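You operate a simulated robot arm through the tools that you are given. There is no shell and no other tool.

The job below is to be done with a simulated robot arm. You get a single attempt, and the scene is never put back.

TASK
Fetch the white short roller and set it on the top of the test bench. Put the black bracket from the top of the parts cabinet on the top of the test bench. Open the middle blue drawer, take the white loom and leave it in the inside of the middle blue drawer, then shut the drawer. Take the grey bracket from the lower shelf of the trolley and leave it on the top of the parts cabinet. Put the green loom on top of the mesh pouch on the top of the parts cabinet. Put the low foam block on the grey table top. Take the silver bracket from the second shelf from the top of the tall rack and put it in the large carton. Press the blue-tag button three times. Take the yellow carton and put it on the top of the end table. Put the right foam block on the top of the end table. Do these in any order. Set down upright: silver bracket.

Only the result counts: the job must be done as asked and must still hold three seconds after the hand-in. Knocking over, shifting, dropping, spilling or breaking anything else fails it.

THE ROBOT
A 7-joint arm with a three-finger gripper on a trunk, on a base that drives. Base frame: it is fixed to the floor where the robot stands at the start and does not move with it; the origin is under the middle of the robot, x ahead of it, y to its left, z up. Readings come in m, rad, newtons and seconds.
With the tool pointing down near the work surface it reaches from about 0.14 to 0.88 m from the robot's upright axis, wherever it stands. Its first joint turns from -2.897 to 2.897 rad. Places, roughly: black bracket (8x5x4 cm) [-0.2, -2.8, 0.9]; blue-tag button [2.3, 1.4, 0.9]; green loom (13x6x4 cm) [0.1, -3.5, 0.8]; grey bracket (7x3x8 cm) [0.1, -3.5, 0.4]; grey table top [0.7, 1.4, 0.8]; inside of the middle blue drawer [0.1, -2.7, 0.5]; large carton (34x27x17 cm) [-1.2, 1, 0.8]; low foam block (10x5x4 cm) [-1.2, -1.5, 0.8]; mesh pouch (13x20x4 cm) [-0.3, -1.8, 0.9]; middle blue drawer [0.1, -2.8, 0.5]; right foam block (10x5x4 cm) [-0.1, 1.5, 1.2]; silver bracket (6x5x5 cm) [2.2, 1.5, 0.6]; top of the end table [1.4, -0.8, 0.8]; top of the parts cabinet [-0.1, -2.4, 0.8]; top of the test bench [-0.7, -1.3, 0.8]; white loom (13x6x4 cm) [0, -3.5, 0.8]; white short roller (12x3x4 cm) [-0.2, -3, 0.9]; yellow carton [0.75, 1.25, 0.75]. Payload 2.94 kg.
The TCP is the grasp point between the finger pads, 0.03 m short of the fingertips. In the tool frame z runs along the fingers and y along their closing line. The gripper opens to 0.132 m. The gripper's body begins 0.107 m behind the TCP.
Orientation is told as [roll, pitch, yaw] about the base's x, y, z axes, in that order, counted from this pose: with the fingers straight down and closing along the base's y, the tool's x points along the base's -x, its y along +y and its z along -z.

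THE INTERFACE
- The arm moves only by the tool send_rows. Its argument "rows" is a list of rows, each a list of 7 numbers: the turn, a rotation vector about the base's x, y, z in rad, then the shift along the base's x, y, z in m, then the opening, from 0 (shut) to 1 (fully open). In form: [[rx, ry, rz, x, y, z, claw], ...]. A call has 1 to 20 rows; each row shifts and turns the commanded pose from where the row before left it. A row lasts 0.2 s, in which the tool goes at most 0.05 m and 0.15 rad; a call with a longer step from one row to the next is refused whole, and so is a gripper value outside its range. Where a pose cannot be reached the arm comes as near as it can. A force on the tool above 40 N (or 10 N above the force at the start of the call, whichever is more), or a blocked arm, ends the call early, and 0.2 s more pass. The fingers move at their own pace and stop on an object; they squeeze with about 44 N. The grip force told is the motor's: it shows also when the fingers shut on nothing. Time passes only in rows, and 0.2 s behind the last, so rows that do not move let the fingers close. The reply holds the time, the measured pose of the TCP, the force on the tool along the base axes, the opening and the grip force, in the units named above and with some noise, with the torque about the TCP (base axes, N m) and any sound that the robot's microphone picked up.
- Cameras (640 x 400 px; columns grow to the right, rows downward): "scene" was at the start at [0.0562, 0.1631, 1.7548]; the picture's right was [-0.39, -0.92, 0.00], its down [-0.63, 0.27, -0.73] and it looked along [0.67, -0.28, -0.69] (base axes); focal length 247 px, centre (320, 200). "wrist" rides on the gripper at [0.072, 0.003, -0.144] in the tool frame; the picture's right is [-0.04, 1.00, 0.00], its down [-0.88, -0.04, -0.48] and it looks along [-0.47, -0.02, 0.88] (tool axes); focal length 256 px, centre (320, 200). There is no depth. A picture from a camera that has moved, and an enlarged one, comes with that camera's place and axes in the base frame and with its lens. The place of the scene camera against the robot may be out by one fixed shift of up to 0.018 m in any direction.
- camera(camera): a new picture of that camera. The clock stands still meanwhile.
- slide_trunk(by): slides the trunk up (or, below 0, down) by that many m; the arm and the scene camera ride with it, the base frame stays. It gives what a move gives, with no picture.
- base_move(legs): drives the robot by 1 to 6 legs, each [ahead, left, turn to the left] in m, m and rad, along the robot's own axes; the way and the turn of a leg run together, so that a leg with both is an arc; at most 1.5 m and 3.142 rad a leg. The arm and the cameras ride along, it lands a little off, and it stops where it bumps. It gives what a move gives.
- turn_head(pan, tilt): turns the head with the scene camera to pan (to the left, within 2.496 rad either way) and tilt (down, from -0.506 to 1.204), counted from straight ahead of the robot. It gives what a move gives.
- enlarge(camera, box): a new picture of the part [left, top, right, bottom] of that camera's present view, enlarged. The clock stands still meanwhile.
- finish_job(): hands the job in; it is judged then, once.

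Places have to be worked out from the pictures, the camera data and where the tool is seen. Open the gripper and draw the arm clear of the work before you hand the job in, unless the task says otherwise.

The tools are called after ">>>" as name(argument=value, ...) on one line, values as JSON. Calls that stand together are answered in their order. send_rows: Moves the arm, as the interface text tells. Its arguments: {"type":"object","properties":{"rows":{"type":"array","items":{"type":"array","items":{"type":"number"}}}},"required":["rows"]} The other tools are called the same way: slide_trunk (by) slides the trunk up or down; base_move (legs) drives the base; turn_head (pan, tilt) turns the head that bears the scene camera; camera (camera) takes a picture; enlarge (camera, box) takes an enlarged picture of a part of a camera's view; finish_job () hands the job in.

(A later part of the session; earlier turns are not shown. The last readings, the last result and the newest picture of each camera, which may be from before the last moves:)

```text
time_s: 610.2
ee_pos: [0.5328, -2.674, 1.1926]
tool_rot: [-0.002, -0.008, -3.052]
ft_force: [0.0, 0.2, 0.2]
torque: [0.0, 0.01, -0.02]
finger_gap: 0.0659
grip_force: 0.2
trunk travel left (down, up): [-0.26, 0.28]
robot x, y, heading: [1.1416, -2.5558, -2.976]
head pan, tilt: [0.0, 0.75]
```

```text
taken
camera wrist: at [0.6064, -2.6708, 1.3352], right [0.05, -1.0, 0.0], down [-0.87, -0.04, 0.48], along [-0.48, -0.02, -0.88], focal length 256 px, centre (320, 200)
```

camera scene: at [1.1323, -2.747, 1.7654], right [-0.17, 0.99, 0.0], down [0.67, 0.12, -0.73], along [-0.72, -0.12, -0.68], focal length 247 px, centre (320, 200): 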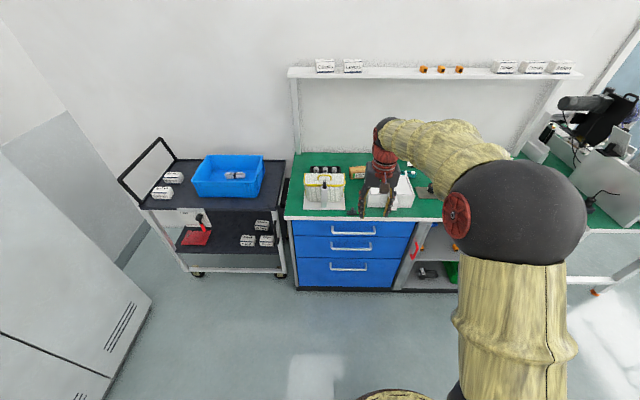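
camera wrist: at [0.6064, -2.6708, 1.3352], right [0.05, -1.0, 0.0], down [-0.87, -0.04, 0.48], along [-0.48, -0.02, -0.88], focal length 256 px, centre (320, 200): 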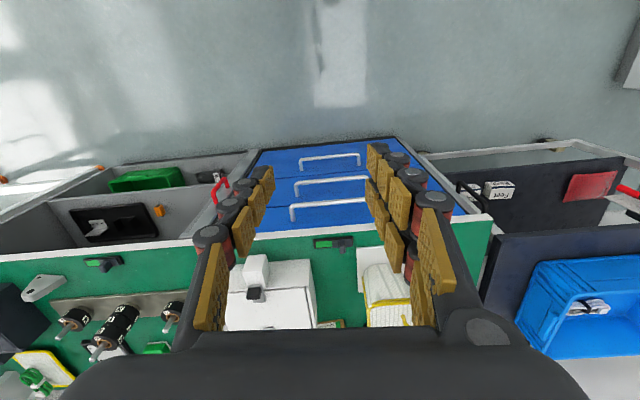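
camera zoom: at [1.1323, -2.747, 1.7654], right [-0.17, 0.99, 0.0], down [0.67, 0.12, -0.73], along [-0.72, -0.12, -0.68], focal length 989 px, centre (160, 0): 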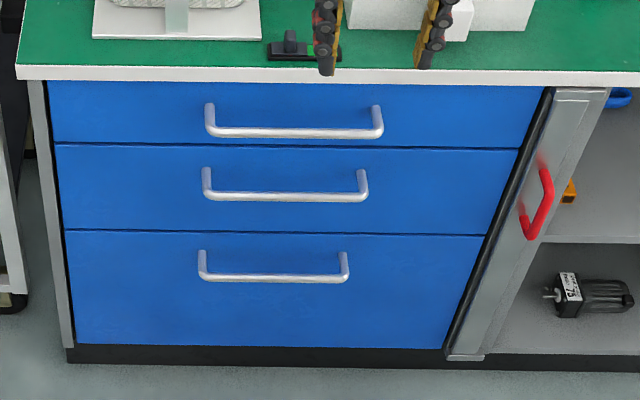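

>>> enlarge(camera="wrist", box=[240, 130, 400, 240])

```text
3.64 times, centred on (320, 185) of wrist
camera zoom: at [0.6064, -2.6708, 1.3352], right [0.05, -1.0, 0.0], down [-0.87, -0.04, 0.48], along [-0.48, -0.02, -0.88], focal length 931 px, centre (320, 254)
```

zoom: 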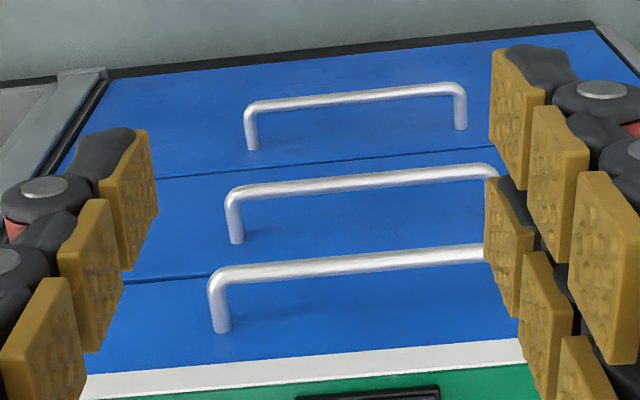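

Middle handle bar found at about (0.283, -2.717, 0.611), protruding 4 cm. I turn the tool so the fingers close in the vertical plane, tilt it 60° forward and lower it in front of the drawers.

>>> slide_trunk(by=-0.24)

>>> send_rows(rows=[[0, 0, -0.1495, 0, 0, 0, 0.5], [0, 0, -0.1495, 0, 0, 0, 0.5], [0, 0, -0.1495, 0, 0, 0, 0.5], [0, 0, -0.1495, 0, 0, 0, 0.5], [0, 0, -0.1495, 0, 0, 0, 0.5], [0, 0, -0.1495, 0, 0, 0, 0.5], [0, 0, -0.1495, 0, 0, 0, 0.5], [0, 0, -0.1495, 0, 0, 0, 0.5], [0, 0, -0.1495, 0, 0, 0, 0.5], [0, 0, -0.1495, 0, 0, 0, 0.5]])

>>> send_rows(rows=[[-0.02465, 0.1475, 0, 0, 0, -0.03, 0.5], [-0.02465, 0.1475, 0, 0, 0, -0.035, 0.5], [-0.02465, 0.1475, 0, 0, 0, -0.035, 0.5], [-0.02465, 0.1475, 0, 0, 0, -0.035, 0.5], [-0.02465, 0.1475, 0, 0, 0, -0.035, 0.5], [-0.02465, 0.1475, 0, 0, 0, -0.035, 0.5], [-0.02465, 0.1475, 0, 0, 0, -0.035, 0.5]])

>>> camera(camera="wrist")

>>> camera(camera="scene")

```text
time_s: 612.7
ee_pos: [0.532, -2.6725, 0.9528]
tool_rot: [-0.001, -0.01, -3.05]
ft_force: [0.3, -0.6, 0.1]
torque: [0.01, -0.02, 0.01]
finger_gap: 0.0662
grip_force: 0.1
trunk travel left (down, up): [-0.02, 0.52]
robot x, y, heading: [1.1435, -2.5591, -2.969]
head pan, tilt: [0.0, 0.75]
```

```text
time_s: 614.9
ee_pos: [0.5328, -2.6745, 0.953]
tool_rot: [-0.002, -0.008, 1.735]
ft_force: [0.5, 0.6, -0.6]
torque: [0.01, -0.01, 0.0]
finger_gap: 0.0661
grip_force: 0.0
trunk travel left (down, up): [-0.02, 0.52]
robot x, y, heading: [1.1439, -2.5527, -2.971]
head pan, tilt: [0.0, 0.75]
```

```text
time_s: 616.5
ee_pos: [0.5241, -2.696, 0.7831]
tool_rot: [0.855, 0.063, 1.806]
ft_force: [0.8, 0.8, 1.8]
torque: [0.02, -0.1, 0.04]
finger_gap: 0.0659
grip_force: 0.0
out of reach, approached as far as the arm can: row 6, 7
trunk travel left (down, up): [-0.02, 0.52]
robot x, y, heading: [1.1449, -2.5565, -2.973]
head pan, tilt: [0.0, 0.75]
```

```text
taken
camera wrist: at [0.6427, -2.7357, 0.883], right [-0.66, -0.07, 0.75], down [0.16, 0.96, 0.23], along [-0.73, 0.27, -0.62], focal length 256 px, centre (320, 200)
```

wrist: 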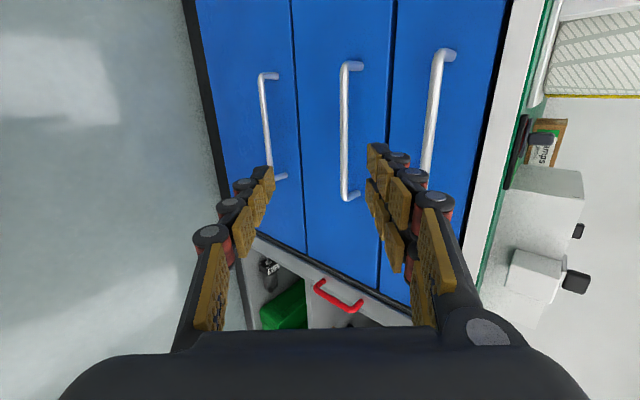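

```text
taken
camera scene: at [1.1328, -2.7466, 1.5254], right [-0.17, 0.99, 0.0], down [0.67, 0.12, -0.73], along [-0.72, -0.12, -0.68], focal length 247 px, centre (320, 200)
```

scene: 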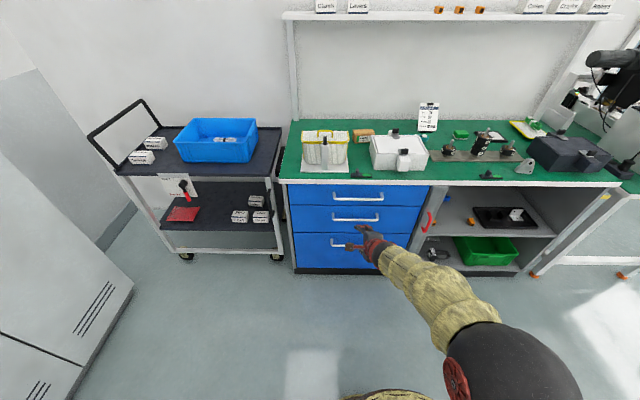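

The tilt reached about 49°, which suffices. I drive 0.13 m nearer, lower in front of the handles, and look.

>>> base_move(legs=[[0.13, 0, 0]])

>>> send_rows(rows=[[0, 0, 0, 0, 0.003, -0.03, 0.5], [0, 0, 0, 0, 0.003, -0.03, 0.5], [0, 0, 0, 0, 0.003, -0.025, 0.5]])

>>> camera(camera="wrist")

```text
time_s: 617.8
ee_pos: [0.3961, -2.7165, 0.7799]
tool_rot: [0.85, 0.061, 1.803]
ft_force: [0.3, -0.2, 0.3]
torque: [-0.01, -0.04, -0.02]
finger_gap: 0.0659
grip_force: 0.0
trunk travel left (down, up): [-0.02, 0.52]
robot x, y, heading: [1.0179, -2.5747, -2.974]
head pan, tilt: [0.0, 0.75]
```

```text
time_s: 618.6
ee_pos: [0.3963, -2.7062, 0.6958]
tool_rot: [0.853, 0.06, 1.8]
ft_force: [-0.6, -0.7, 0.6]
torque: [0.02, -0.04, 0.0]
finger_gap: 0.0662
grip_force: 0.0
trunk travel left (down, up): [-0.02, 0.52]
robot x, y, heading: [1.0132, -2.5773, -2.975]
head pan, tilt: [0.0, 0.75]
```

```text
taken
camera wrist: at [0.5152, -2.7461, 0.7965], right [-0.66, -0.06, 0.75], down [0.17, 0.96, 0.23], along [-0.73, 0.28, -0.62], focal length 256 px, centre (320, 200)
```

wrist: 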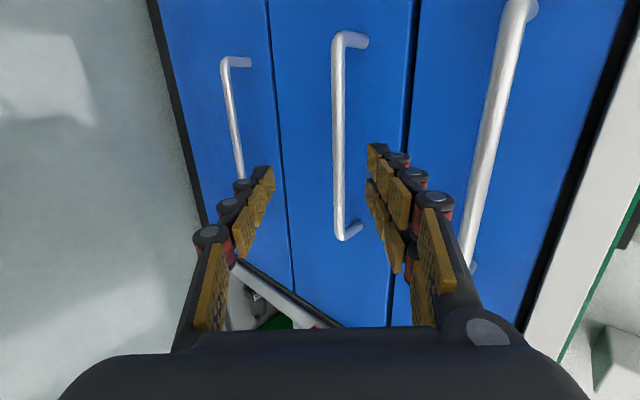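

The handle is just off the tool axis. I correct and advance most of the way along the tool axis.

>>> send_rows(rows=[[0, 0, 0, -0.011, -0.002, 0.0128, 0.5], [0, 0, 0, -0.0193, -0.0045, -0.0175, 0.5], [0, 0, 0, -0.0193, -0.0045, -0.0175, 0.5], [0, 0, 0, -0.0193, -0.0045, -0.0175, 0.5]])

>>> camera(camera="wrist")

```text
time_s: 619.6
ee_pos: [0.3283, -2.7218, 0.6567]
tool_rot: [0.85, 0.06, 1.803]
ft_force: [0.2, 0.4, -0.1]
torque: [0.0, -0.02, 0.0]
finger_gap: 0.0659
grip_force: 0.1
trunk travel left (down, up): [-0.02, 0.52]
robot x, y, heading: [1.0141, -2.5768, -2.972]
head pan, tilt: [0.0, 0.75]
```

```text
taken
camera wrist: at [0.4469, -2.7628, 0.7573], right [-0.66, -0.06, 0.75], down [0.17, 0.96, 0.23], along [-0.73, 0.28, -0.62], focal length 256 px, centre (320, 200)
```

wrist: 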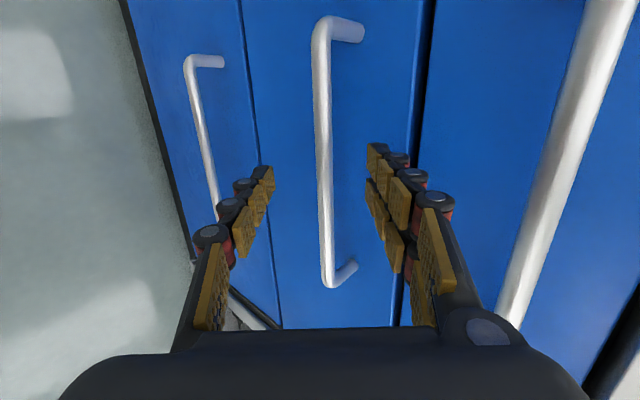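

Centred. I advance another 6 cm.

>>> send_rows(rows=[[0, 0, 0, -0.0145, -0.003, -0.0131, 0.5], [0, 0, 0, -0.0145, -0.003, -0.0131, 0.5], [0, 0, 0, -0.0145, -0.003, -0.0131, 0.5]])

>>> camera(camera="wrist")

```text
time_s: 620.4
ee_pos: [0.2836, -2.7316, 0.6165]
tool_rot: [0.849, 0.063, 1.802]
ft_force: [0.9, 0.3, -1.1]
torque: [0.01, -0.01, -0.02]
finger_gap: 0.0677
grip_force: 0.0
trunk travel left (down, up): [-0.02, 0.52]
robot x, y, heading: [1.0163, -2.5762, -2.974]
head pan, tilt: [0.0, 0.75]
```

```text
taken
camera wrist: at [0.4034, -2.7721, 0.7169], right [-0.66, -0.06, 0.75], down [0.17, 0.96, 0.23], along [-0.73, 0.28, -0.63], focal length 256 px, centre (320, 200)
```

wrist: 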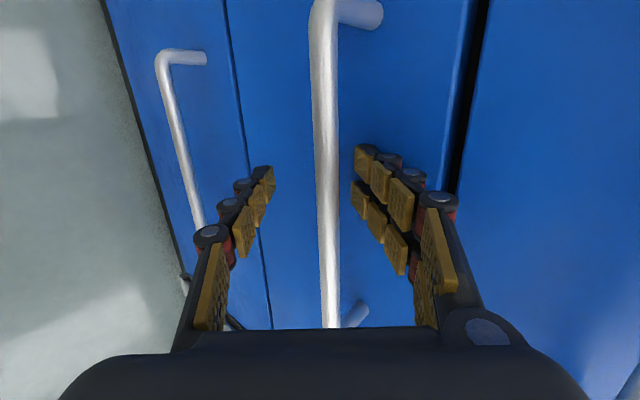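

The bar is at the pads. I close on it.

>>> send_rows(rows=[[0, 0, 0, 0, 0, 0, 0.35], [0, 0, 0, 0, 0, 0, 0.2], [0, 0, 0, 0, 0, 0, 0.0], [0, 0, 0, 0, 0, 0, 0.0], [0, 0, 0, 0, 0, 0, 0.0]])

>>> camera(camera="wrist")

```text
time_s: 621.6
ee_pos: [0.2831, -2.7321, 0.6191]
tool_rot: [0.855, 0.066, 1.802]
ft_force: [-4.5, -1.3, 11.4]
torque: [-0.31, -0.16, -0.21]
finger_gap: 0.0125
grip_force: 22.5
trunk travel left (down, up): [-0.02, 0.52]
robot x, y, heading: [1.0139, -2.5773, -2.976]
head pan, tilt: [0.0, 0.75]
```

```text
taken
camera wrist: at [0.402, -2.7723, 0.7199], right [-0.66, -0.06, 0.75], down [0.17, 0.96, 0.23], along [-0.73, 0.28, -0.62], focal length 256 px, centre (320, 200)
```

wrist: 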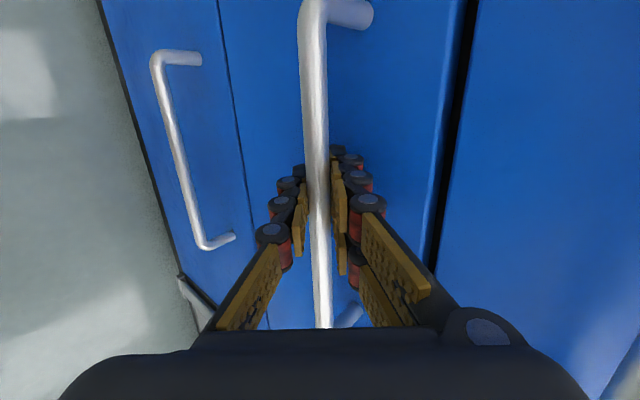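

The bar is gripped (1.25 cm). I pull the drawer by driving the base slowly backwards, checking after 0.1 m.

>>> base_move(legs=[[-0.1, 0, 0]])

>>> camera(camera="scene")

```text
time_s: 622.8
ee_pos: [0.3834, -2.7163, 0.6195]
tool_rot: [0.852, 0.061, 1.805]
ft_force: [4.5, -15.9, 26.4]
torque: [-0.78, -0.19, -0.16]
finger_gap: 0.0125
grip_force: 37.3
trunk travel left (down, up): [-0.02, 0.52]
robot x, y, heading: [1.115, -2.5594, -2.975]
head pan, tilt: [0.0, 0.75]
```

```text
taken
camera scene: at [1.1057, -2.7523, 1.5255], right [-0.17, 0.99, 0.0], down [0.67, 0.11, -0.73], along [-0.72, -0.12, -0.68], focal length 247 px, centre (320, 200)
```

scene: 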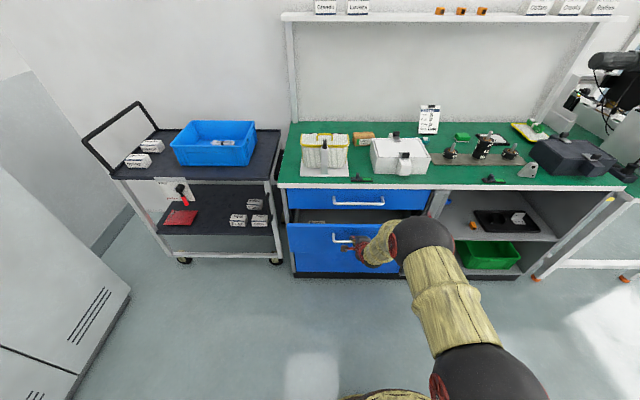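

The middle drawer is opening. I pull another 0.17 m.

>>> base_move(legs=[[-0.17, 0, 0]])

>>> camera(camera="scene")

```text
time_s: 624.2
ee_pos: [0.553, -2.6895, 0.6193]
tool_rot: [0.854, 0.06, 1.809]
ft_force: [3.4, -17.1, 12.2]
torque: [-0.75, -0.11, -0.22]
finger_gap: 0.0125
grip_force: 37.4
trunk travel left (down, up): [-0.02, 0.52]
robot x, y, heading: [1.2832, -2.5323, -2.969]
head pan, tilt: [0.0, 0.75]
```

```text
taken
camera scene: at [1.2749, -2.7239, 1.5253], right [-0.17, 0.99, 0.0], down [0.67, 0.12, -0.73], along [-0.72, -0.12, -0.68], focal length 247 px, centre (320, 200)
```

scene: 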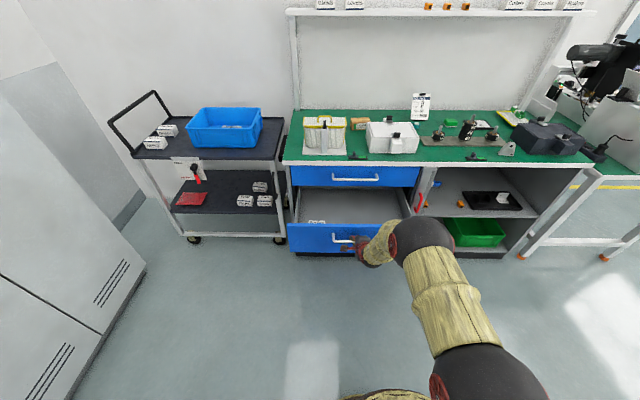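

The drawer is open about 0.27 m. I enlarge its inside, then release the handle and back off.

>>> enlarge(camera="scene", box=[270, 160, 440, 270])

>>> send_rows(rows=[[0, 0, 0, 0, 0, 0, 0.2], [0, 0, 0, 0, 0, 0, 0.4], [0, 0, 0, 0, 0, 0, 0.5], [0, 0, 0, 0, 0, 0, 0.5], [0, 0, 0, 0.0145, 0.0043, 0.0131, 0.5], [0, 0, 0, 0.0217, 0.0065, 0.0196, 0.5], [0, 0, 0, 0.029, 0.0086, 0.0262, 0.5], [0, 0, 0, 0.029, 0.0086, 0.0262, 0.5]])

>>> camera(camera="scene")

```text
3.64 times, centred on (355, 215) of scene
camera zoom: at [1.2749, -2.7239, 1.5253], right [-0.17, 0.99, 0.0], down [0.67, 0.12, -0.73], along [-0.72, -0.12, -0.68], focal length 899 px, centre (193, 146)
```

zoom: 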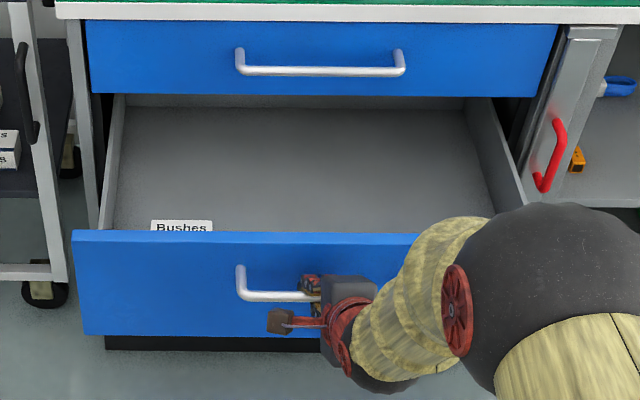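

```text
time_s: 626.0
ee_pos: [0.6456, -2.6608, 0.7022]
tool_rot: [0.854, 0.061, 1.809]
ft_force: [-0.3, 0.4, -0.4]
torque: [0.03, 0.04, -0.03]
finger_gap: 0.0661
grip_force: 0.0
trunk travel left (down, up): [-0.02, 0.52]
robot x, y, heading: [1.2851, -2.532, -2.971]
head pan, tilt: [0.0, 0.75]
```

```text
taken
camera scene: at [1.2732, -2.7234, 1.5253], right [-0.17, 0.99, 0.0], down [0.67, 0.12, -0.73], along [-0.72, -0.12, -0.68], focal length 247 px, centre (320, 200)
```

scene: 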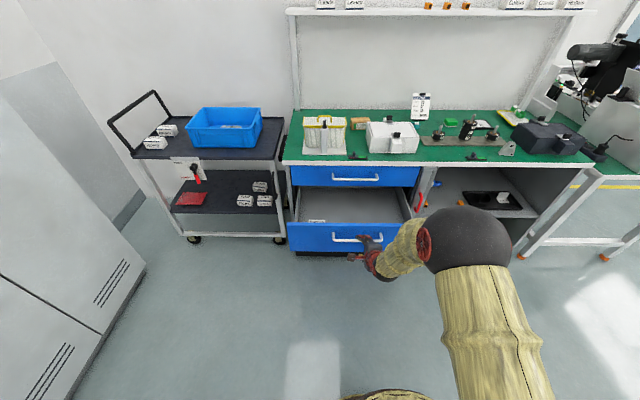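

The drawer stays open; a small "Bushes" box is at its front left, the rest is free. I raise the arm high and restore the vertical tool.

>>> slide_trunk(by=0.22)

>>> send_rows(rows=[[0, 0, 0, 0, 0, 0.045, 0.5], [0, 0, 0, 0, 0, 0.045, 0.5], [0, 0, 0, 0, 0, 0.045, 0.5], [0, 0, 0, 0, 0, 0.045, 0.5], [0, 0, 0, 0, 0, 0.045, 0.5], [0, 0, 0, 0, 0, 0.045, 0.5], [0, 0, 0, 0, 0, 0.045, 0.5], [0, 0, 0, 0, 0, 0.045, 0.5], [0, 0, 0, 0, 0, 0.045, 0.5], [0, 0, 0, 0, 0, 0.045, 0.5], [0, 0, 0, 0, 0, 0.045, 0.5]])

```text
time_s: 628.4
ee_pos: [0.647, -2.6594, 0.9236]
tool_rot: [0.854, 0.061, 1.807]
ft_force: [0.3, 0.2, 0.4]
torque: [0.02, 0.0, -0.01]
finger_gap: 0.066
grip_force: 0.1
trunk travel left (down, up): [-0.24, 0.3]
robot x, y, heading: [1.2836, -2.5347, -2.964]
head pan, tilt: [0.0, 0.75]
```

```text
time_s: 630.8
ee_pos: [0.6423, -2.6279, 1.2458]
tool_rot: [0.903, -0.022, 1.712]
ft_force: [0.4, -0.1, 0.3]
torque: [-0.05, 0.02, 0.01]
finger_gap: 0.0659
grip_force: 0.0
out of reach, approached as far as the arm can: row 7, 8, 9, 10, 11
trunk travel left (down, up): [-0.24, 0.3]
robot x, y, heading: [1.2848, -2.5315, -2.98]
head pan, tilt: [0.0, 0.75]
```

>>> send_rows(rows=[[0.0212, -0.148, 0, 0, 0, 0, 0.5], [0.0212, -0.148, 0, 0, 0, 0, 0.5], [0.0212, -0.148, 0, 0, 0, 0, 0.5], [0.0212, -0.148, 0, 0, 0, 0, 0.5], [0.0212, -0.148, 0, 0, 0, 0, 0.5], [0.0212, -0.148, 0, 0, 0, 0, 0.5]])

>>> camera(camera="scene")

```text
time_s: 632.1
ee_pos: [0.6487, -2.6364, 1.2764]
tool_rot: [-0.002, 0.028, 1.713]
ft_force: [0.3, 0.3, 0.0]
torque: [-0.01, -0.02, 0.04]
finger_gap: 0.0662
grip_force: 0.0
out of reach, approached as far as the arm can: row 1
trunk travel left (down, up): [-0.24, 0.3]
robot x, y, heading: [1.2869, -2.5326, -2.972]
head pan, tilt: [0.0, 0.75]
```

```text
taken
camera scene: at [1.2727, -2.7234, 1.7453], right [-0.17, 0.99, 0.0], down [0.67, 0.12, -0.73], along [-0.72, -0.12, -0.68], focal length 247 px, centre (320, 200)
```

scene: 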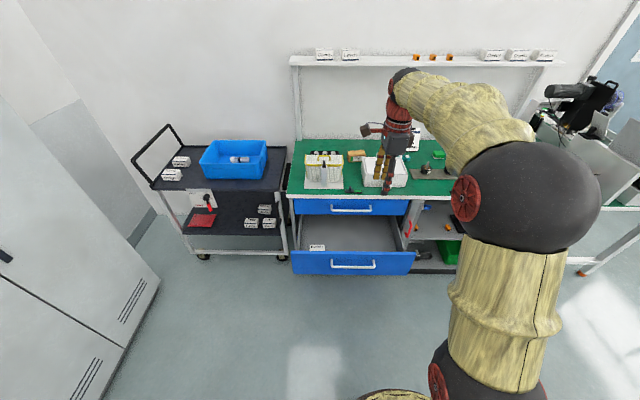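

Vertical again, with the fingers already set to close along the forward direction. I drive to the trolley for the white loom, keeping clear of the open drawer.

>>> base_move(legs=[[0, 0.716, 0], [0.74, 0, 0]])

>>> camera(camera="wrist")

```text
time_s: 639.8
ee_pos: [0.0269, -3.4745, 1.2766]
tool_rot: [-0.003, 0.028, 1.715]
ft_force: [0.1, -0.1, 0.7]
torque: [0.02, 0.0, 0.03]
finger_gap: 0.0659
grip_force: 0.0
trunk travel left (down, up): [-0.24, 0.3]
robot x, y, heading: [0.6606, -3.3687, -2.971]
head pan, tilt: [0.0, 0.75]
```

```text
taken
camera wrist: at [0.0347, -3.543, 1.4217], right [-0.99, -0.1, 0.0], down [-0.09, 0.89, 0.45], along [-0.04, 0.45, -0.89], focal length 256 px, centre (320, 200)
```

wrist: 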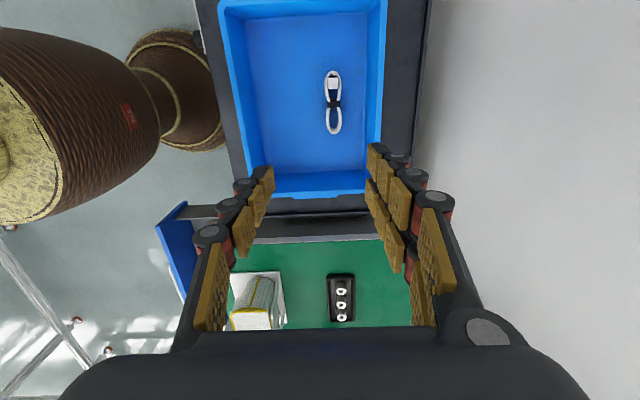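

The white loom is at about (0.003, -3.484). I align over it and descend into the bin.

>>> send_rows(rows=[[0.0277, 0.004, 0, -0.012, -0.0045, -0.04, 0.5], [0, 0, 0, -0.012, -0.0045, -0.04, 0.5], [0, 0, 0, 0, 0, -0.045, 0.5], [0, 0, 0, 0, 0, -0.045, 0.5], [0, 0, 0, 0, 0, -0.045, 0.5], [0, 0, 0, 0, 0, -0.045, 0.5], [0, 0, 0, 0, 0, -0.045, 0.5]])

>>> camera(camera="wrist")

```text
time_s: 641.4
ee_pos: [0.0036, -3.4874, 0.9719]
tool_rot: [-0.002, -0.001, 1.717]
ft_force: [-0.6, 0.0, -0.2]
torque: [0.03, -0.03, -0.02]
finger_gap: 0.0661
grip_force: 0.3
trunk travel left (down, up): [-0.24, 0.3]
robot x, y, heading: [0.6659, -3.3664, -2.969]
head pan, tilt: [0.0, 0.75]
```

```text
taken
camera wrist: at [0.0118, -3.5583, 1.1144], right [-0.99, -0.1, 0.0], down [-0.09, 0.88, 0.48], along [-0.05, 0.47, -0.88], focal length 256 px, centre (320, 200)
```

wrist: 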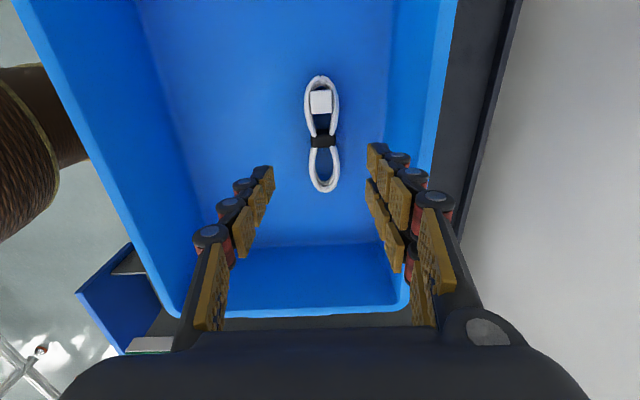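

Aligned with the loom's middle. I descend to just above the bin floor and close.

>>> send_rows(rows=[[0, 0, 0, 0, 0, -0.04, 0.5], [0, 0, 0, 0, 0, -0.04, 0.5], [0, 0, 0, 0, 0, -0.03, 0.5], [0, 0, 0, 0, 0, -0.014, 0.5]])

>>> camera(camera="wrist")

```text
time_s: 642.4
ee_pos: [0.0038, -3.4831, 0.8482]
tool_rot: [-0.003, 0.001, 1.716]
ft_force: [-0.2, -0.3, -0.6]
torque: [0.0, -0.01, 0.03]
finger_gap: 0.0658
grip_force: 0.1
trunk travel left (down, up): [-0.24, 0.3]
robot x, y, heading: [0.663, -3.3649, -2.973]
head pan, tilt: [0.0, 0.75]
```

```text
taken
camera wrist: at [0.0122, -3.5555, 0.9905], right [-0.99, -0.1, 0.0], down [-0.09, 0.88, 0.48], along [-0.05, 0.47, -0.88], focal length 256 px, centre (320, 200)
```

wrist: 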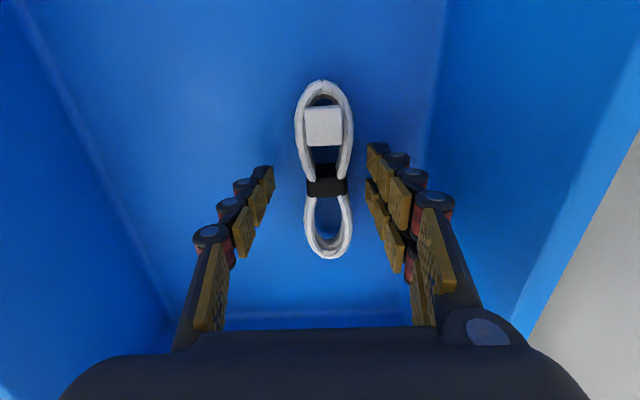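

>>> send_rows(rows=[[0, 0, 0, -0.002, 0, -0.006, 0.5], [0, 0, 0, 0, 0, 0, 0.35], [0, 0, 0, 0, 0, 0, 0.2], [0, 0, 0, 0, 0, 0, 0.0], [0, 0, 0, 0, 0, 0, 0.0], [0, 0, 0, 0, 0, 0, 0.0]])

>>> camera(camera="wrist")

```text
time_s: 643.8
ee_pos: [0.0026, -3.4838, 0.8418]
tool_rot: [0.002, -0.001, 1.716]
ft_force: [-0.7, -0.4, 1.7]
torque: [-0.04, 0.06, -0.07]
finger_gap: 0.0377
grip_force: 40.6
trunk travel left (down, up): [-0.24, 0.3]
robot x, y, heading: [0.6603, -3.3687, -2.969]
head pan, tilt: [0.0, 0.75]
```

```text
taken
camera wrist: at [0.0108, -3.5557, 0.985], right [-0.99, -0.1, 0.0], down [-0.09, 0.88, 0.48], along [-0.05, 0.47, -0.88], focal length 256 px, centre (320, 200)
```

wrist: 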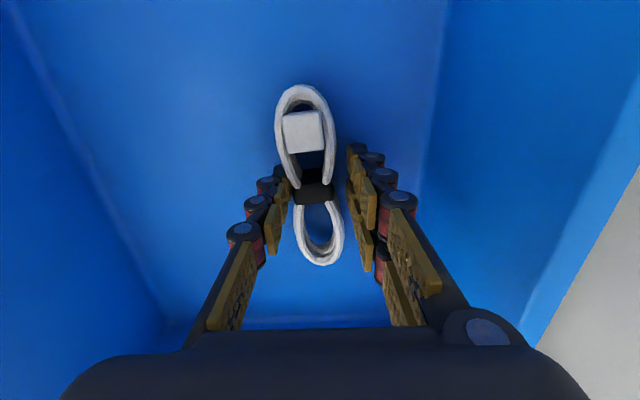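

Held at 3.8 cm. I lift it out of the bin.

>>> send_rows(rows=[[0, 0, 0, 0, 0, 0.015, 0.0], [0, 0, 0, 0, 0, 0.035, 0.0], [0, 0, 0, 0, 0, 0.045, 0.0], [0, 0, 0, 0, 0, 0.045, 0.0], [0, 0, 0, 0, 0, 0.045, 0.0], [0, 0, 0, 0, 0, 0.045, 0.0], [0, 0, 0, 0, 0, 0.045, 0.0], [0, 0, 0, 0.02, 0, 0.045, 0.0], [0, 0, 0, 0.02, 0, 0.045, 0.0]])

>>> camera(camera="wrist")

```text
time_s: 645.8
ee_pos: [0.0409, -3.4853, 1.2066]
tool_rot: [0.001, 0.001, 1.715]
ft_force: [0.8, 0.9, -0.3]
torque: [0.0, 0.01, 0.02]
finger_gap: 0.0379
grip_force: 44.1
trunk travel left (down, up): [-0.24, 0.3]
robot x, y, heading: [0.6659, -3.3648, -2.97]
head pan, tilt: [0.0, 0.75]
```

```text
taken
camera wrist: at [0.0495, -3.5558, 1.3503], right [-0.99, -0.1, 0.0], down [-0.09, 0.88, 0.48], along [-0.05, 0.47, -0.88], focal length 256 px, centre (320, 200)
```

wrist: 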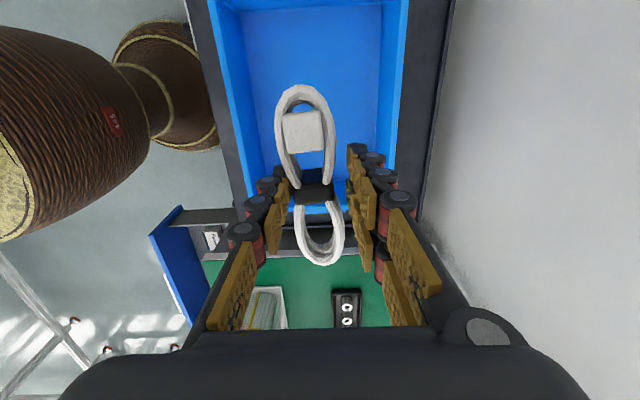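

The white loom is in hand. I back off and drive right to bring it over the open drawer.

>>> base_move(legs=[[-0.5, 0, 0], [0, -0.73, 0]])

>>> camera(camera="wrist")

>>> camera(camera="scene")

```text
time_s: 652.2
ee_pos: [0.4212, -2.6805, 1.2072]
tool_rot: [-0.002, -0.002, 1.698]
ft_force: [-0.5, -0.4, -0.8]
torque: [0.03, 0.01, 0.01]
finger_gap: 0.038
grip_force: 43.9
trunk travel left (down, up): [-0.24, 0.3]
robot x, y, heading: [1.0477, -2.5747, -2.984]
head pan, tilt: [0.0, 0.75]
```

```text
taken
camera wrist: at [0.4286, -2.7537, 1.3496], right [-1.0, -0.09, 0.0], down [-0.08, 0.88, 0.48], along [-0.04, 0.47, -0.88], focal length 256 px, centre (320, 200)
```

wrist: 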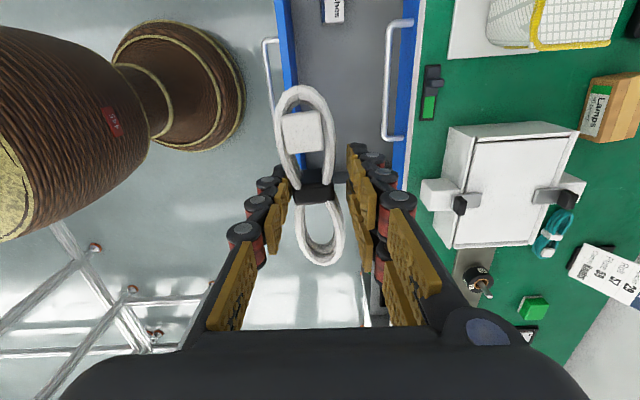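

```text
taken
camera scene: at [1.0326, -2.7655, 1.7454], right [-0.16, 0.99, 0.0], down [0.67, 0.11, -0.73], along [-0.72, -0.11, -0.68], focal length 247 px, centre (320, 200)
```

scene: 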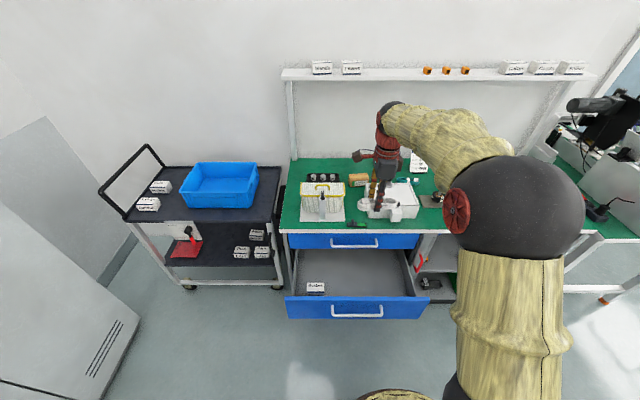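

The loom hangs over the drawer; the accessible opening spans x≈0.29–0.48. I centre at x≈0.39 and lower with the trunk first.

>>> send_rows(rows=[[0, 0, 0, -0.016, -0.003, 0, 0], [0, 0, 0, -0.015, -0.002, 0, 0]])

>>> slide_trunk(by=-0.23)

>>> send_rows(rows=[[0, 0, 0, 0, 0, -0.04, 0], [0, 0, 0, 0, 0, -0.04, 0], [0, 0, 0, 0, 0, -0.04, 0], [0, 0, 0, 0, 0, -0.04, 0]])

>>> camera(camera="wrist")

```text
time_s: 652.8
ee_pos: [0.3899, -2.6877, 1.2064]
tool_rot: [-0.003, -0.002, 1.699]
ft_force: [0.2, 0.2, -1.9]
torque: [-0.02, -0.02, 0.0]
finger_gap: 0.0377
grip_force: 43.9
trunk travel left (down, up): [-0.24, 0.3]
robot x, y, heading: [1.0475, -2.5727, -2.994]
head pan, tilt: [0.0, 0.75]
```

```text
time_s: 655.2
ee_pos: [0.3901, -2.6872, 0.9772]
tool_rot: [0.0, -0.001, 1.699]
ft_force: [0.9, -0.2, -0.7]
torque: [0.01, 0.0, -0.01]
finger_gap: 0.0376
grip_force: 44.2
trunk travel left (down, up): [-0.01, 0.53]
robot x, y, heading: [1.0491, -2.5773, -2.98]
head pan, tilt: [0.0, 0.75]
```

```text
time_s: 656.2
ee_pos: [0.3882, -2.6858, 0.8167]
tool_rot: [-0.002, -0.001, 1.7]
ft_force: [-0.7, 0.3, -0.6]
torque: [0.01, -0.01, 0.02]
finger_gap: 0.038
grip_force: 44.0
trunk travel left (down, up): [-0.01, 0.53]
robot x, y, heading: [1.046, -2.5735, -2.985]
head pan, tilt: [0.0, 0.75]
```

```text
taken
camera wrist: at [0.396, -2.759, 0.9593], right [-1.0, -0.09, 0.0], down [-0.08, 0.88, 0.48], along [-0.04, 0.47, -0.88], focal length 256 px, centre (320, 200)
```

wrist: 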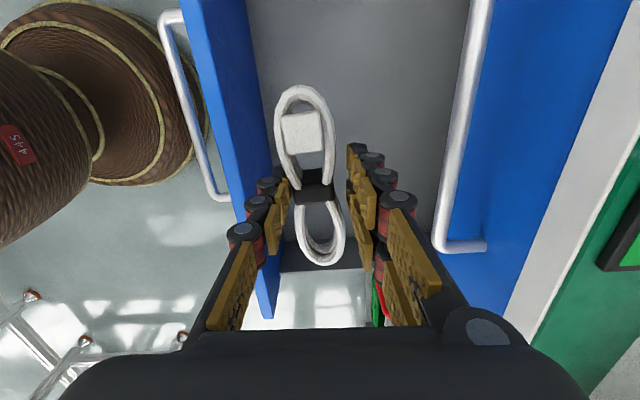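

I shift 1 cm to balance the clearances between the drawer front and the top handle and continue down.

>>> send_rows(rows=[[0, 0, 0, -0.009, -0.002, -0.03, 0], [0, 0, 0, 0, 0, -0.04, 0], [0, 0, 0, 0, 0, -0.03, 0]])

>>> camera(camera="wrist")

>>> camera(camera="scene")

```text
time_s: 657.0
ee_pos: [0.3826, -2.6916, 0.7167]
tool_rot: [0.001, 0.001, 1.701]
ft_force: [0.2, -1.3, -0.4]
torque: [0.0, -0.01, 0.02]
finger_gap: 0.0374
grip_force: 43.8
trunk travel left (down, up): [-0.01, 0.53]
robot x, y, heading: [1.0462, -2.576, -2.983]
head pan, tilt: [0.0, 0.75]
```

```text
taken
camera wrist: at [0.3898, -2.7631, 0.8595], right [-1.0, -0.09, 0.0], down [-0.08, 0.88, 0.48], along [-0.04, 0.47, -0.88], focal length 256 px, centre (320, 200)
```

wrist: 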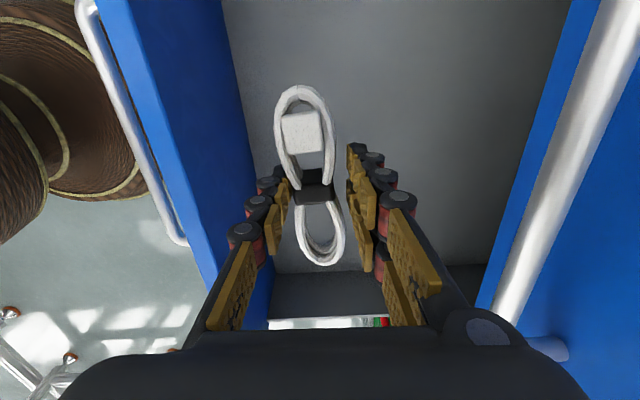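

```text
taken
camera scene: at [1.0326, -2.7657, 1.5153], right [-0.16, 0.99, 0.0], down [0.67, 0.11, -0.73], along [-0.72, -0.11, -0.68], focal length 247 px, centre (320, 200)
```

scene: 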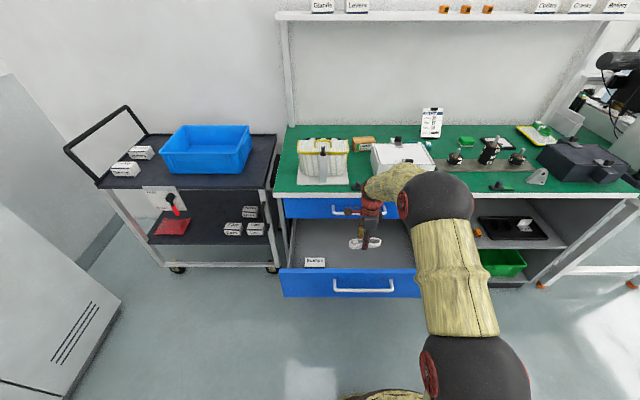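

The loom is entering the drawer cleanly. I continue down in steps.

>>> send_rows(rows=[[0, 0, 0, 0, 0, -0.035, 0], [0, 0, 0, 0, 0, -0.035, 0], [0, 0, 0, 0, 0, -0.025, 0]])

>>> camera(camera="wrist")

```text
time_s: 657.9
ee_pos: [0.3809, -2.6914, 0.6201]
tool_rot: [0.0, 0.0, 1.702]
ft_force: [-0.1, 0.9, -1.2]
torque: [-0.01, -0.03, -0.03]
finger_gap: 0.0379
grip_force: 43.6
trunk travel left (down, up): [-0.01, 0.53]
robot x, y, heading: [1.045, -2.5774, -2.984]
head pan, tilt: [0.0, 0.75]
```

```text
taken
camera wrist: at [0.3878, -2.7631, 0.7635], right [-1.0, -0.09, 0.0], down [-0.08, 0.88, 0.48], along [-0.04, 0.47, -0.88], focal length 256 px, centre (320, 200)
```

wrist: 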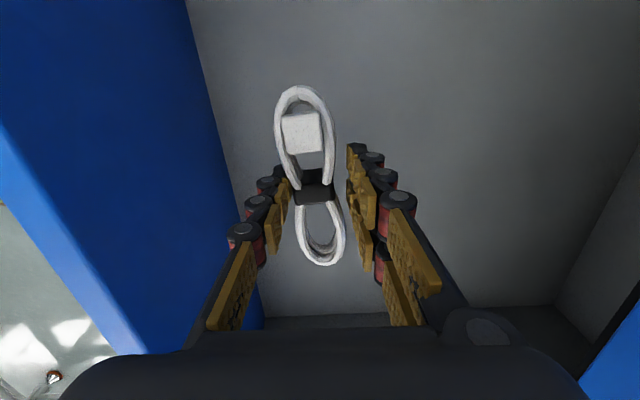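

>>> send_rows(rows=[[0, 0, 0, 0, 0, -0.01, 0], [0, 0, 0, 0, 0, -0.008, 0], [0, 0, 0, 0, 0, -0.006, 0], [0, 0, 0, 0, 0, -0.005, 0]])

```text
time_s: 658.9
ee_pos: [0.3817, -2.6902, 0.5931]
tool_rot: [0.001, 0.002, 1.698]
ft_force: [0.3, 0.8, -0.3]
torque: [0.03, 0.01, 0.01]
finger_gap: 0.0377
grip_force: 44.0
trunk travel left (down, up): [-0.01, 0.53]
robot x, y, heading: [1.0479, -2.5757, -2.979]
head pan, tilt: [0.0, 0.75]
```

No contact yet; continuing in 5 mm steps.

>>> send_rows(rows=[[0, 0, 0, 0, 0, -0.005, 0], [0, 0, 0, 0, 0, -0.005, 0], [0, 0, 0, 0, 0, -0.005, 0]])

>>> camera(camera="wrist")

```text
time_s: 659.6
ee_pos: [0.3819, -2.6911, 0.5777]
tool_rot: [0.0, 0.0, 1.701]
ft_force: [0.1, 0.0, -0.8]
torque: [0.02, 0.05, 0.02]
finger_gap: 0.0373
grip_force: 44.0
trunk travel left (down, up): [-0.01, 0.53]
robot x, y, heading: [1.0483, -2.5772, -2.988]
head pan, tilt: [0.0, 0.75]
```

```text
taken
camera wrist: at [0.3886, -2.7623, 0.7209], right [-1.0, -0.09, 0.0], down [-0.08, 0.88, 0.48], along [-0.04, 0.47, -0.88], focal length 256 px, centre (320, 200)
```

wrist: 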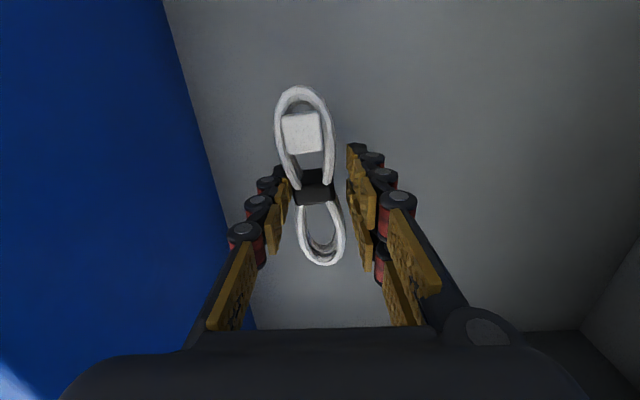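

>>> send_rows(rows=[[0, 0, 0, 0, 0, -0.005, 0], [0, 0, 0, 0, 0, -0.005, 0], [0, 0, 0, 0, 0, -0.004, 0]])

```text
time_s: 660.5
ee_pos: [0.3803, -2.6909, 0.5618]
tool_rot: [0.001, 0.0, 1.7]
ft_force: [0.1, -1.1, -1.1]
torque: [-0.01, 0.02, 0.01]
finger_gap: 0.0376
grip_force: 43.9
trunk travel left (down, up): [-0.01, 0.53]
robot x, y, heading: [1.0471, -2.5734, -2.984]
head pan, tilt: [0.0, 0.75]
```

>>> enlarge(camera="scene", box=[270, 170, 440, 310])

>>> camera(camera="wrist")

```text
2.86 times, centred on (355, 240) of scene
camera zoom: at [1.0327, -2.7657, 1.5153], right [-0.16, 0.99, 0.0], down [0.67, 0.11, -0.73], along [-0.72, -0.11, -0.68], focal length 706 px, centre (220, 86)
```

zoom: 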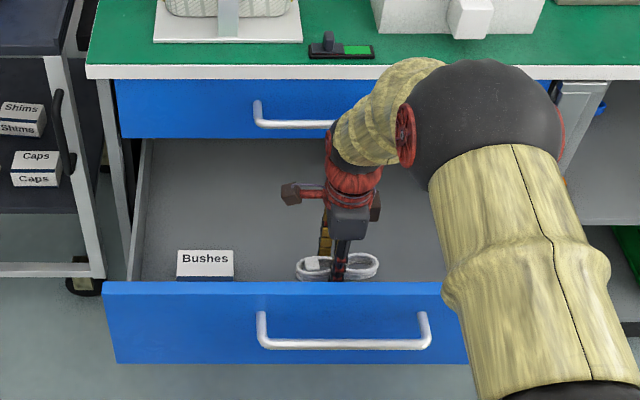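

```text
taken
camera wrist: at [0.3881, -2.7624, 0.7059], right [-1.0, -0.09, 0.0], down [-0.08, 0.88, 0.48], along [-0.04, 0.47, -0.88], focal length 256 px, centre (320, 200)
```

wrist: 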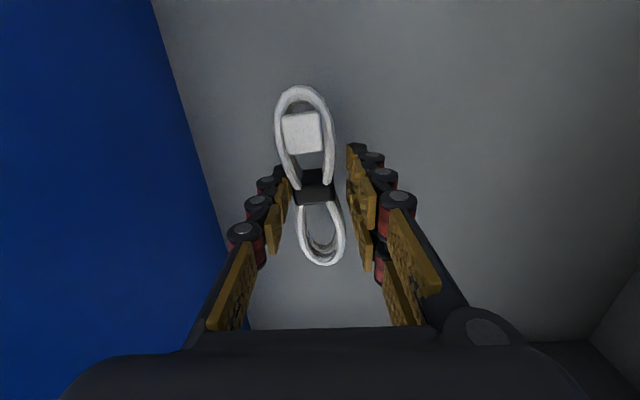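

Clearances look fine. I continue the descent.

>>> send_rows(rows=[[0, 0, 0, 0, 0, -0.004, 0], [0, 0, 0, 0, 0, -0.004, 0], [0, 0, 0, 0, 0, -0.004, 0]])

```text
time_s: 661.2
ee_pos: [0.3815, -2.6911, 0.5505]
tool_rot: [-0.001, -0.002, 1.702]
ft_force: [-0.1, 0.8, -0.1]
torque: [-0.01, 0.04, 0.03]
finger_gap: 0.0374
grip_force: 43.6
trunk travel left (down, up): [-0.01, 0.53]
robot x, y, heading: [1.047, -2.5749, -2.986]
head pan, tilt: [0.0, 0.75]
```

>>> send_rows(rows=[[0, 0, 0, -0.005, -0.001, -0.003, 0], [0, 0, 0, 0, 0, -0.004, 0], [0, 0, 0, 0, 0, -0.004, 0]])

```text
time_s: 662.0
ee_pos: [0.3773, -2.6907, 0.5403]
tool_rot: [-0.002, 0.0, 1.701]
ft_force: [-0.1, -0.1, -0.5]
torque: [-0.01, 0.0, 0.04]
finger_gap: 0.0377
grip_force: 43.8
trunk travel left (down, up): [-0.01, 0.53]
robot x, y, heading: [1.0463, -2.5703, -2.984]
head pan, tilt: [0.0, 0.75]
```

By parallax the drawer floor is near z≈0.47–0.49. I keep stepping down.

>>> send_rows(rows=[[0, 0, 0, 0, 0, -0.005, 0], [0, 0, 0, 0, 0, -0.005, 0], [0, 0, 0, 0, 0, -0.004, 0]])

>>> send_rows(rows=[[0, 0, 0, 0, 0, -0.004, 0], [0, 0, 0, 0, 0, -0.003, 0], [0, 0, 0, 0, 0, -0.003, 0]])

```text
time_s: 662.9
ee_pos: [0.3767, -2.6913, 0.5264]
tool_rot: [0.0, -0.001, 1.7]
ft_force: [0.2, -0.3, 3.1]
torque: [0.18, 0.09, -0.09]
finger_gap: 0.0377
grip_force: 43.8
trunk travel left (down, up): [-0.01, 0.53]
robot x, y, heading: [1.0472, -2.5746, -2.987]
head pan, tilt: [0.0, 0.75]
```

```text
time_s: 663.5
ee_pos: [0.3681, -2.6935, 0.5251]
tool_rot: [0.016, 0.001, 1.702]
ft_force: [-2.3, -0.4, 11.7]
torque: [-0.05, -0.31, 0.02]
finger_gap: 0.0375
grip_force: 44.0
trunk travel left (down, up): [-0.01, 0.53]
robot x, y, heading: [1.0494, -2.5746, -2.982]
head pan, tilt: [0.0, 0.75]
stopped in row 3: the force on the tool passed its limit at 43 N (the readings are from after the stop); the commanded pose is now the measured one
```

Contact with the drawer floor. I relieve and open.

>>> send_rows(rows=[[0, 0, 0, 0.002, 0, 0.004, 0.0], [0, 0, 0, 0, 0, 0, 0.2], [0, 0, 0, 0, 0, 0, 0.35], [0, 0, 0, 0, 0, 0, 0.42], [0, 0, 0, 0, 0, 0, 0.42]])

>>> camera(camera="wrist")

```text
time_s: 664.7
ee_pos: [0.3732, -2.6917, 0.5276]
tool_rot: [0.008, 0.004, 1.701]
ft_force: [-0.1, 0.3, -0.4]
torque: [0.01, -0.01, 0.0]
finger_gap: 0.0553
grip_force: 0.1
trunk travel left (down, up): [-0.01, 0.53]
robot x, y, heading: [1.0432, -2.5753, -2.989]
head pan, tilt: [0.0, 0.75]
```

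```text
taken
camera wrist: at [0.3818, -2.7641, 0.6702], right [-1.0, -0.09, 0.01], down [-0.07, 0.88, 0.47], along [-0.05, 0.47, -0.88], focal length 256 px, centre (320, 200)
```

wrist: 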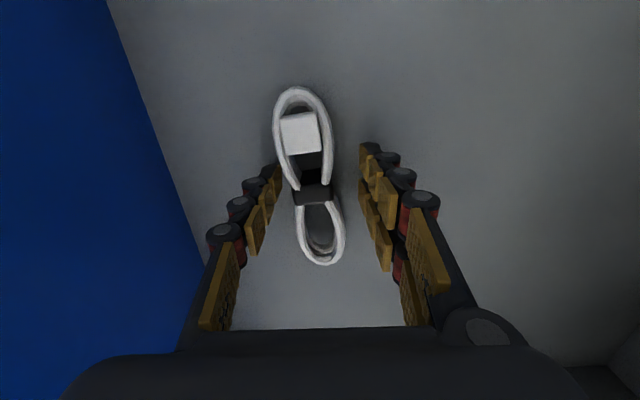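

The loom lies in the drawer. I rise straight up.

>>> send_rows(rows=[[0, 0, 0, 0.001, 0, 0.015, 0.42], [0, 0, 0, 0.002, 0, 0.035, 0.42], [0, 0, 0, 0.002, 0, 0.045, 0.42], [0, 0, 0, 0.002, 0, 0.045, 0.42], [0, 0, 0, 0.002, 0, 0.045, 0.42], [0, 0, 0, 0, 0, 0.045, 0.42], [0, 0, 0, 0, 0, 0.045, 0.42], [0, 0, 0, 0, 0, 0.045, 0.42]])

>>> slide_trunk(by=0.22)

>>> camera(camera="wrist")

>>> enlarge(camera="scene", box=[260, 180, 460, 330])

```text
time_s: 666.5
ee_pos: [0.3819, -2.6913, 0.8476]
tool_rot: [0.009, 0.003, 1.701]
ft_force: [0.2, 0.8, 0.2]
torque: [0.01, -0.01, -0.02]
finger_gap: 0.0555
grip_force: 0.1
trunk travel left (down, up): [-0.01, 0.53]
robot x, y, heading: [1.044, -2.5785, -2.987]
head pan, tilt: [0.0, 0.75]
```

```text
time_s: 668.8
ee_pos: [0.3823, -2.6915, 1.0678]
tool_rot: [0.009, 0.0, 1.703]
ft_force: [0.0, -0.4, 0.5]
torque: [0.0, -0.02, -0.01]
finger_gap: 0.0553
grip_force: 0.0
trunk travel left (down, up): [-0.23, 0.31]
robot x, y, heading: [1.0432, -2.5755, -2.986]
head pan, tilt: [0.0, 0.75]
```

```text
taken
camera wrist: at [0.3903, -2.7633, 1.2107], right [-1.0, -0.09, 0.01], down [-0.07, 0.88, 0.47], along [-0.05, 0.47, -0.88], focal length 256 px, centre (320, 200)
```

wrist: 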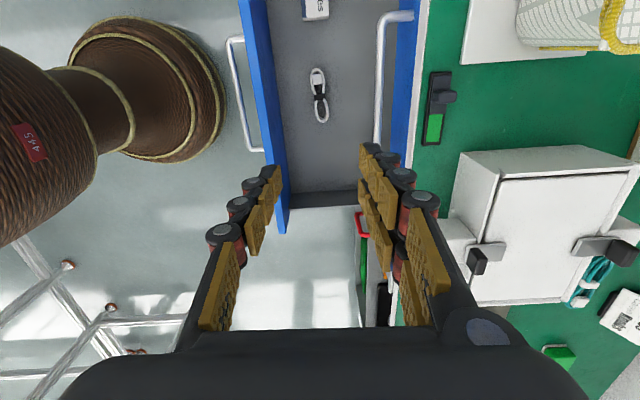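

```text
2.67 times, centred on (360, 255) of scene
camera zoom: at [1.0326, -2.7658, 1.7352], right [-0.16, 0.99, 0.0], down [0.67, 0.11, -0.73], along [-0.72, -0.11, -0.68], focal length 659 px, centre (213, 53)
```

zoom: 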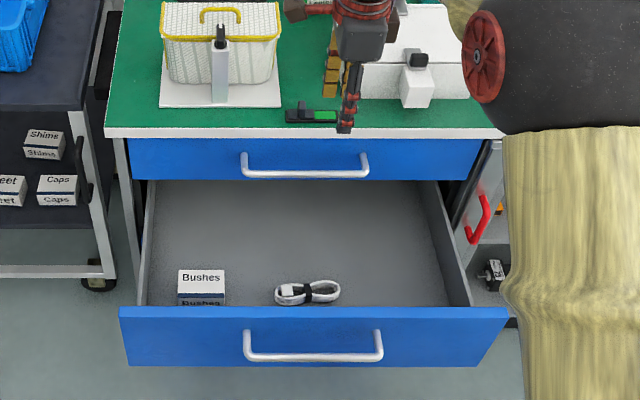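

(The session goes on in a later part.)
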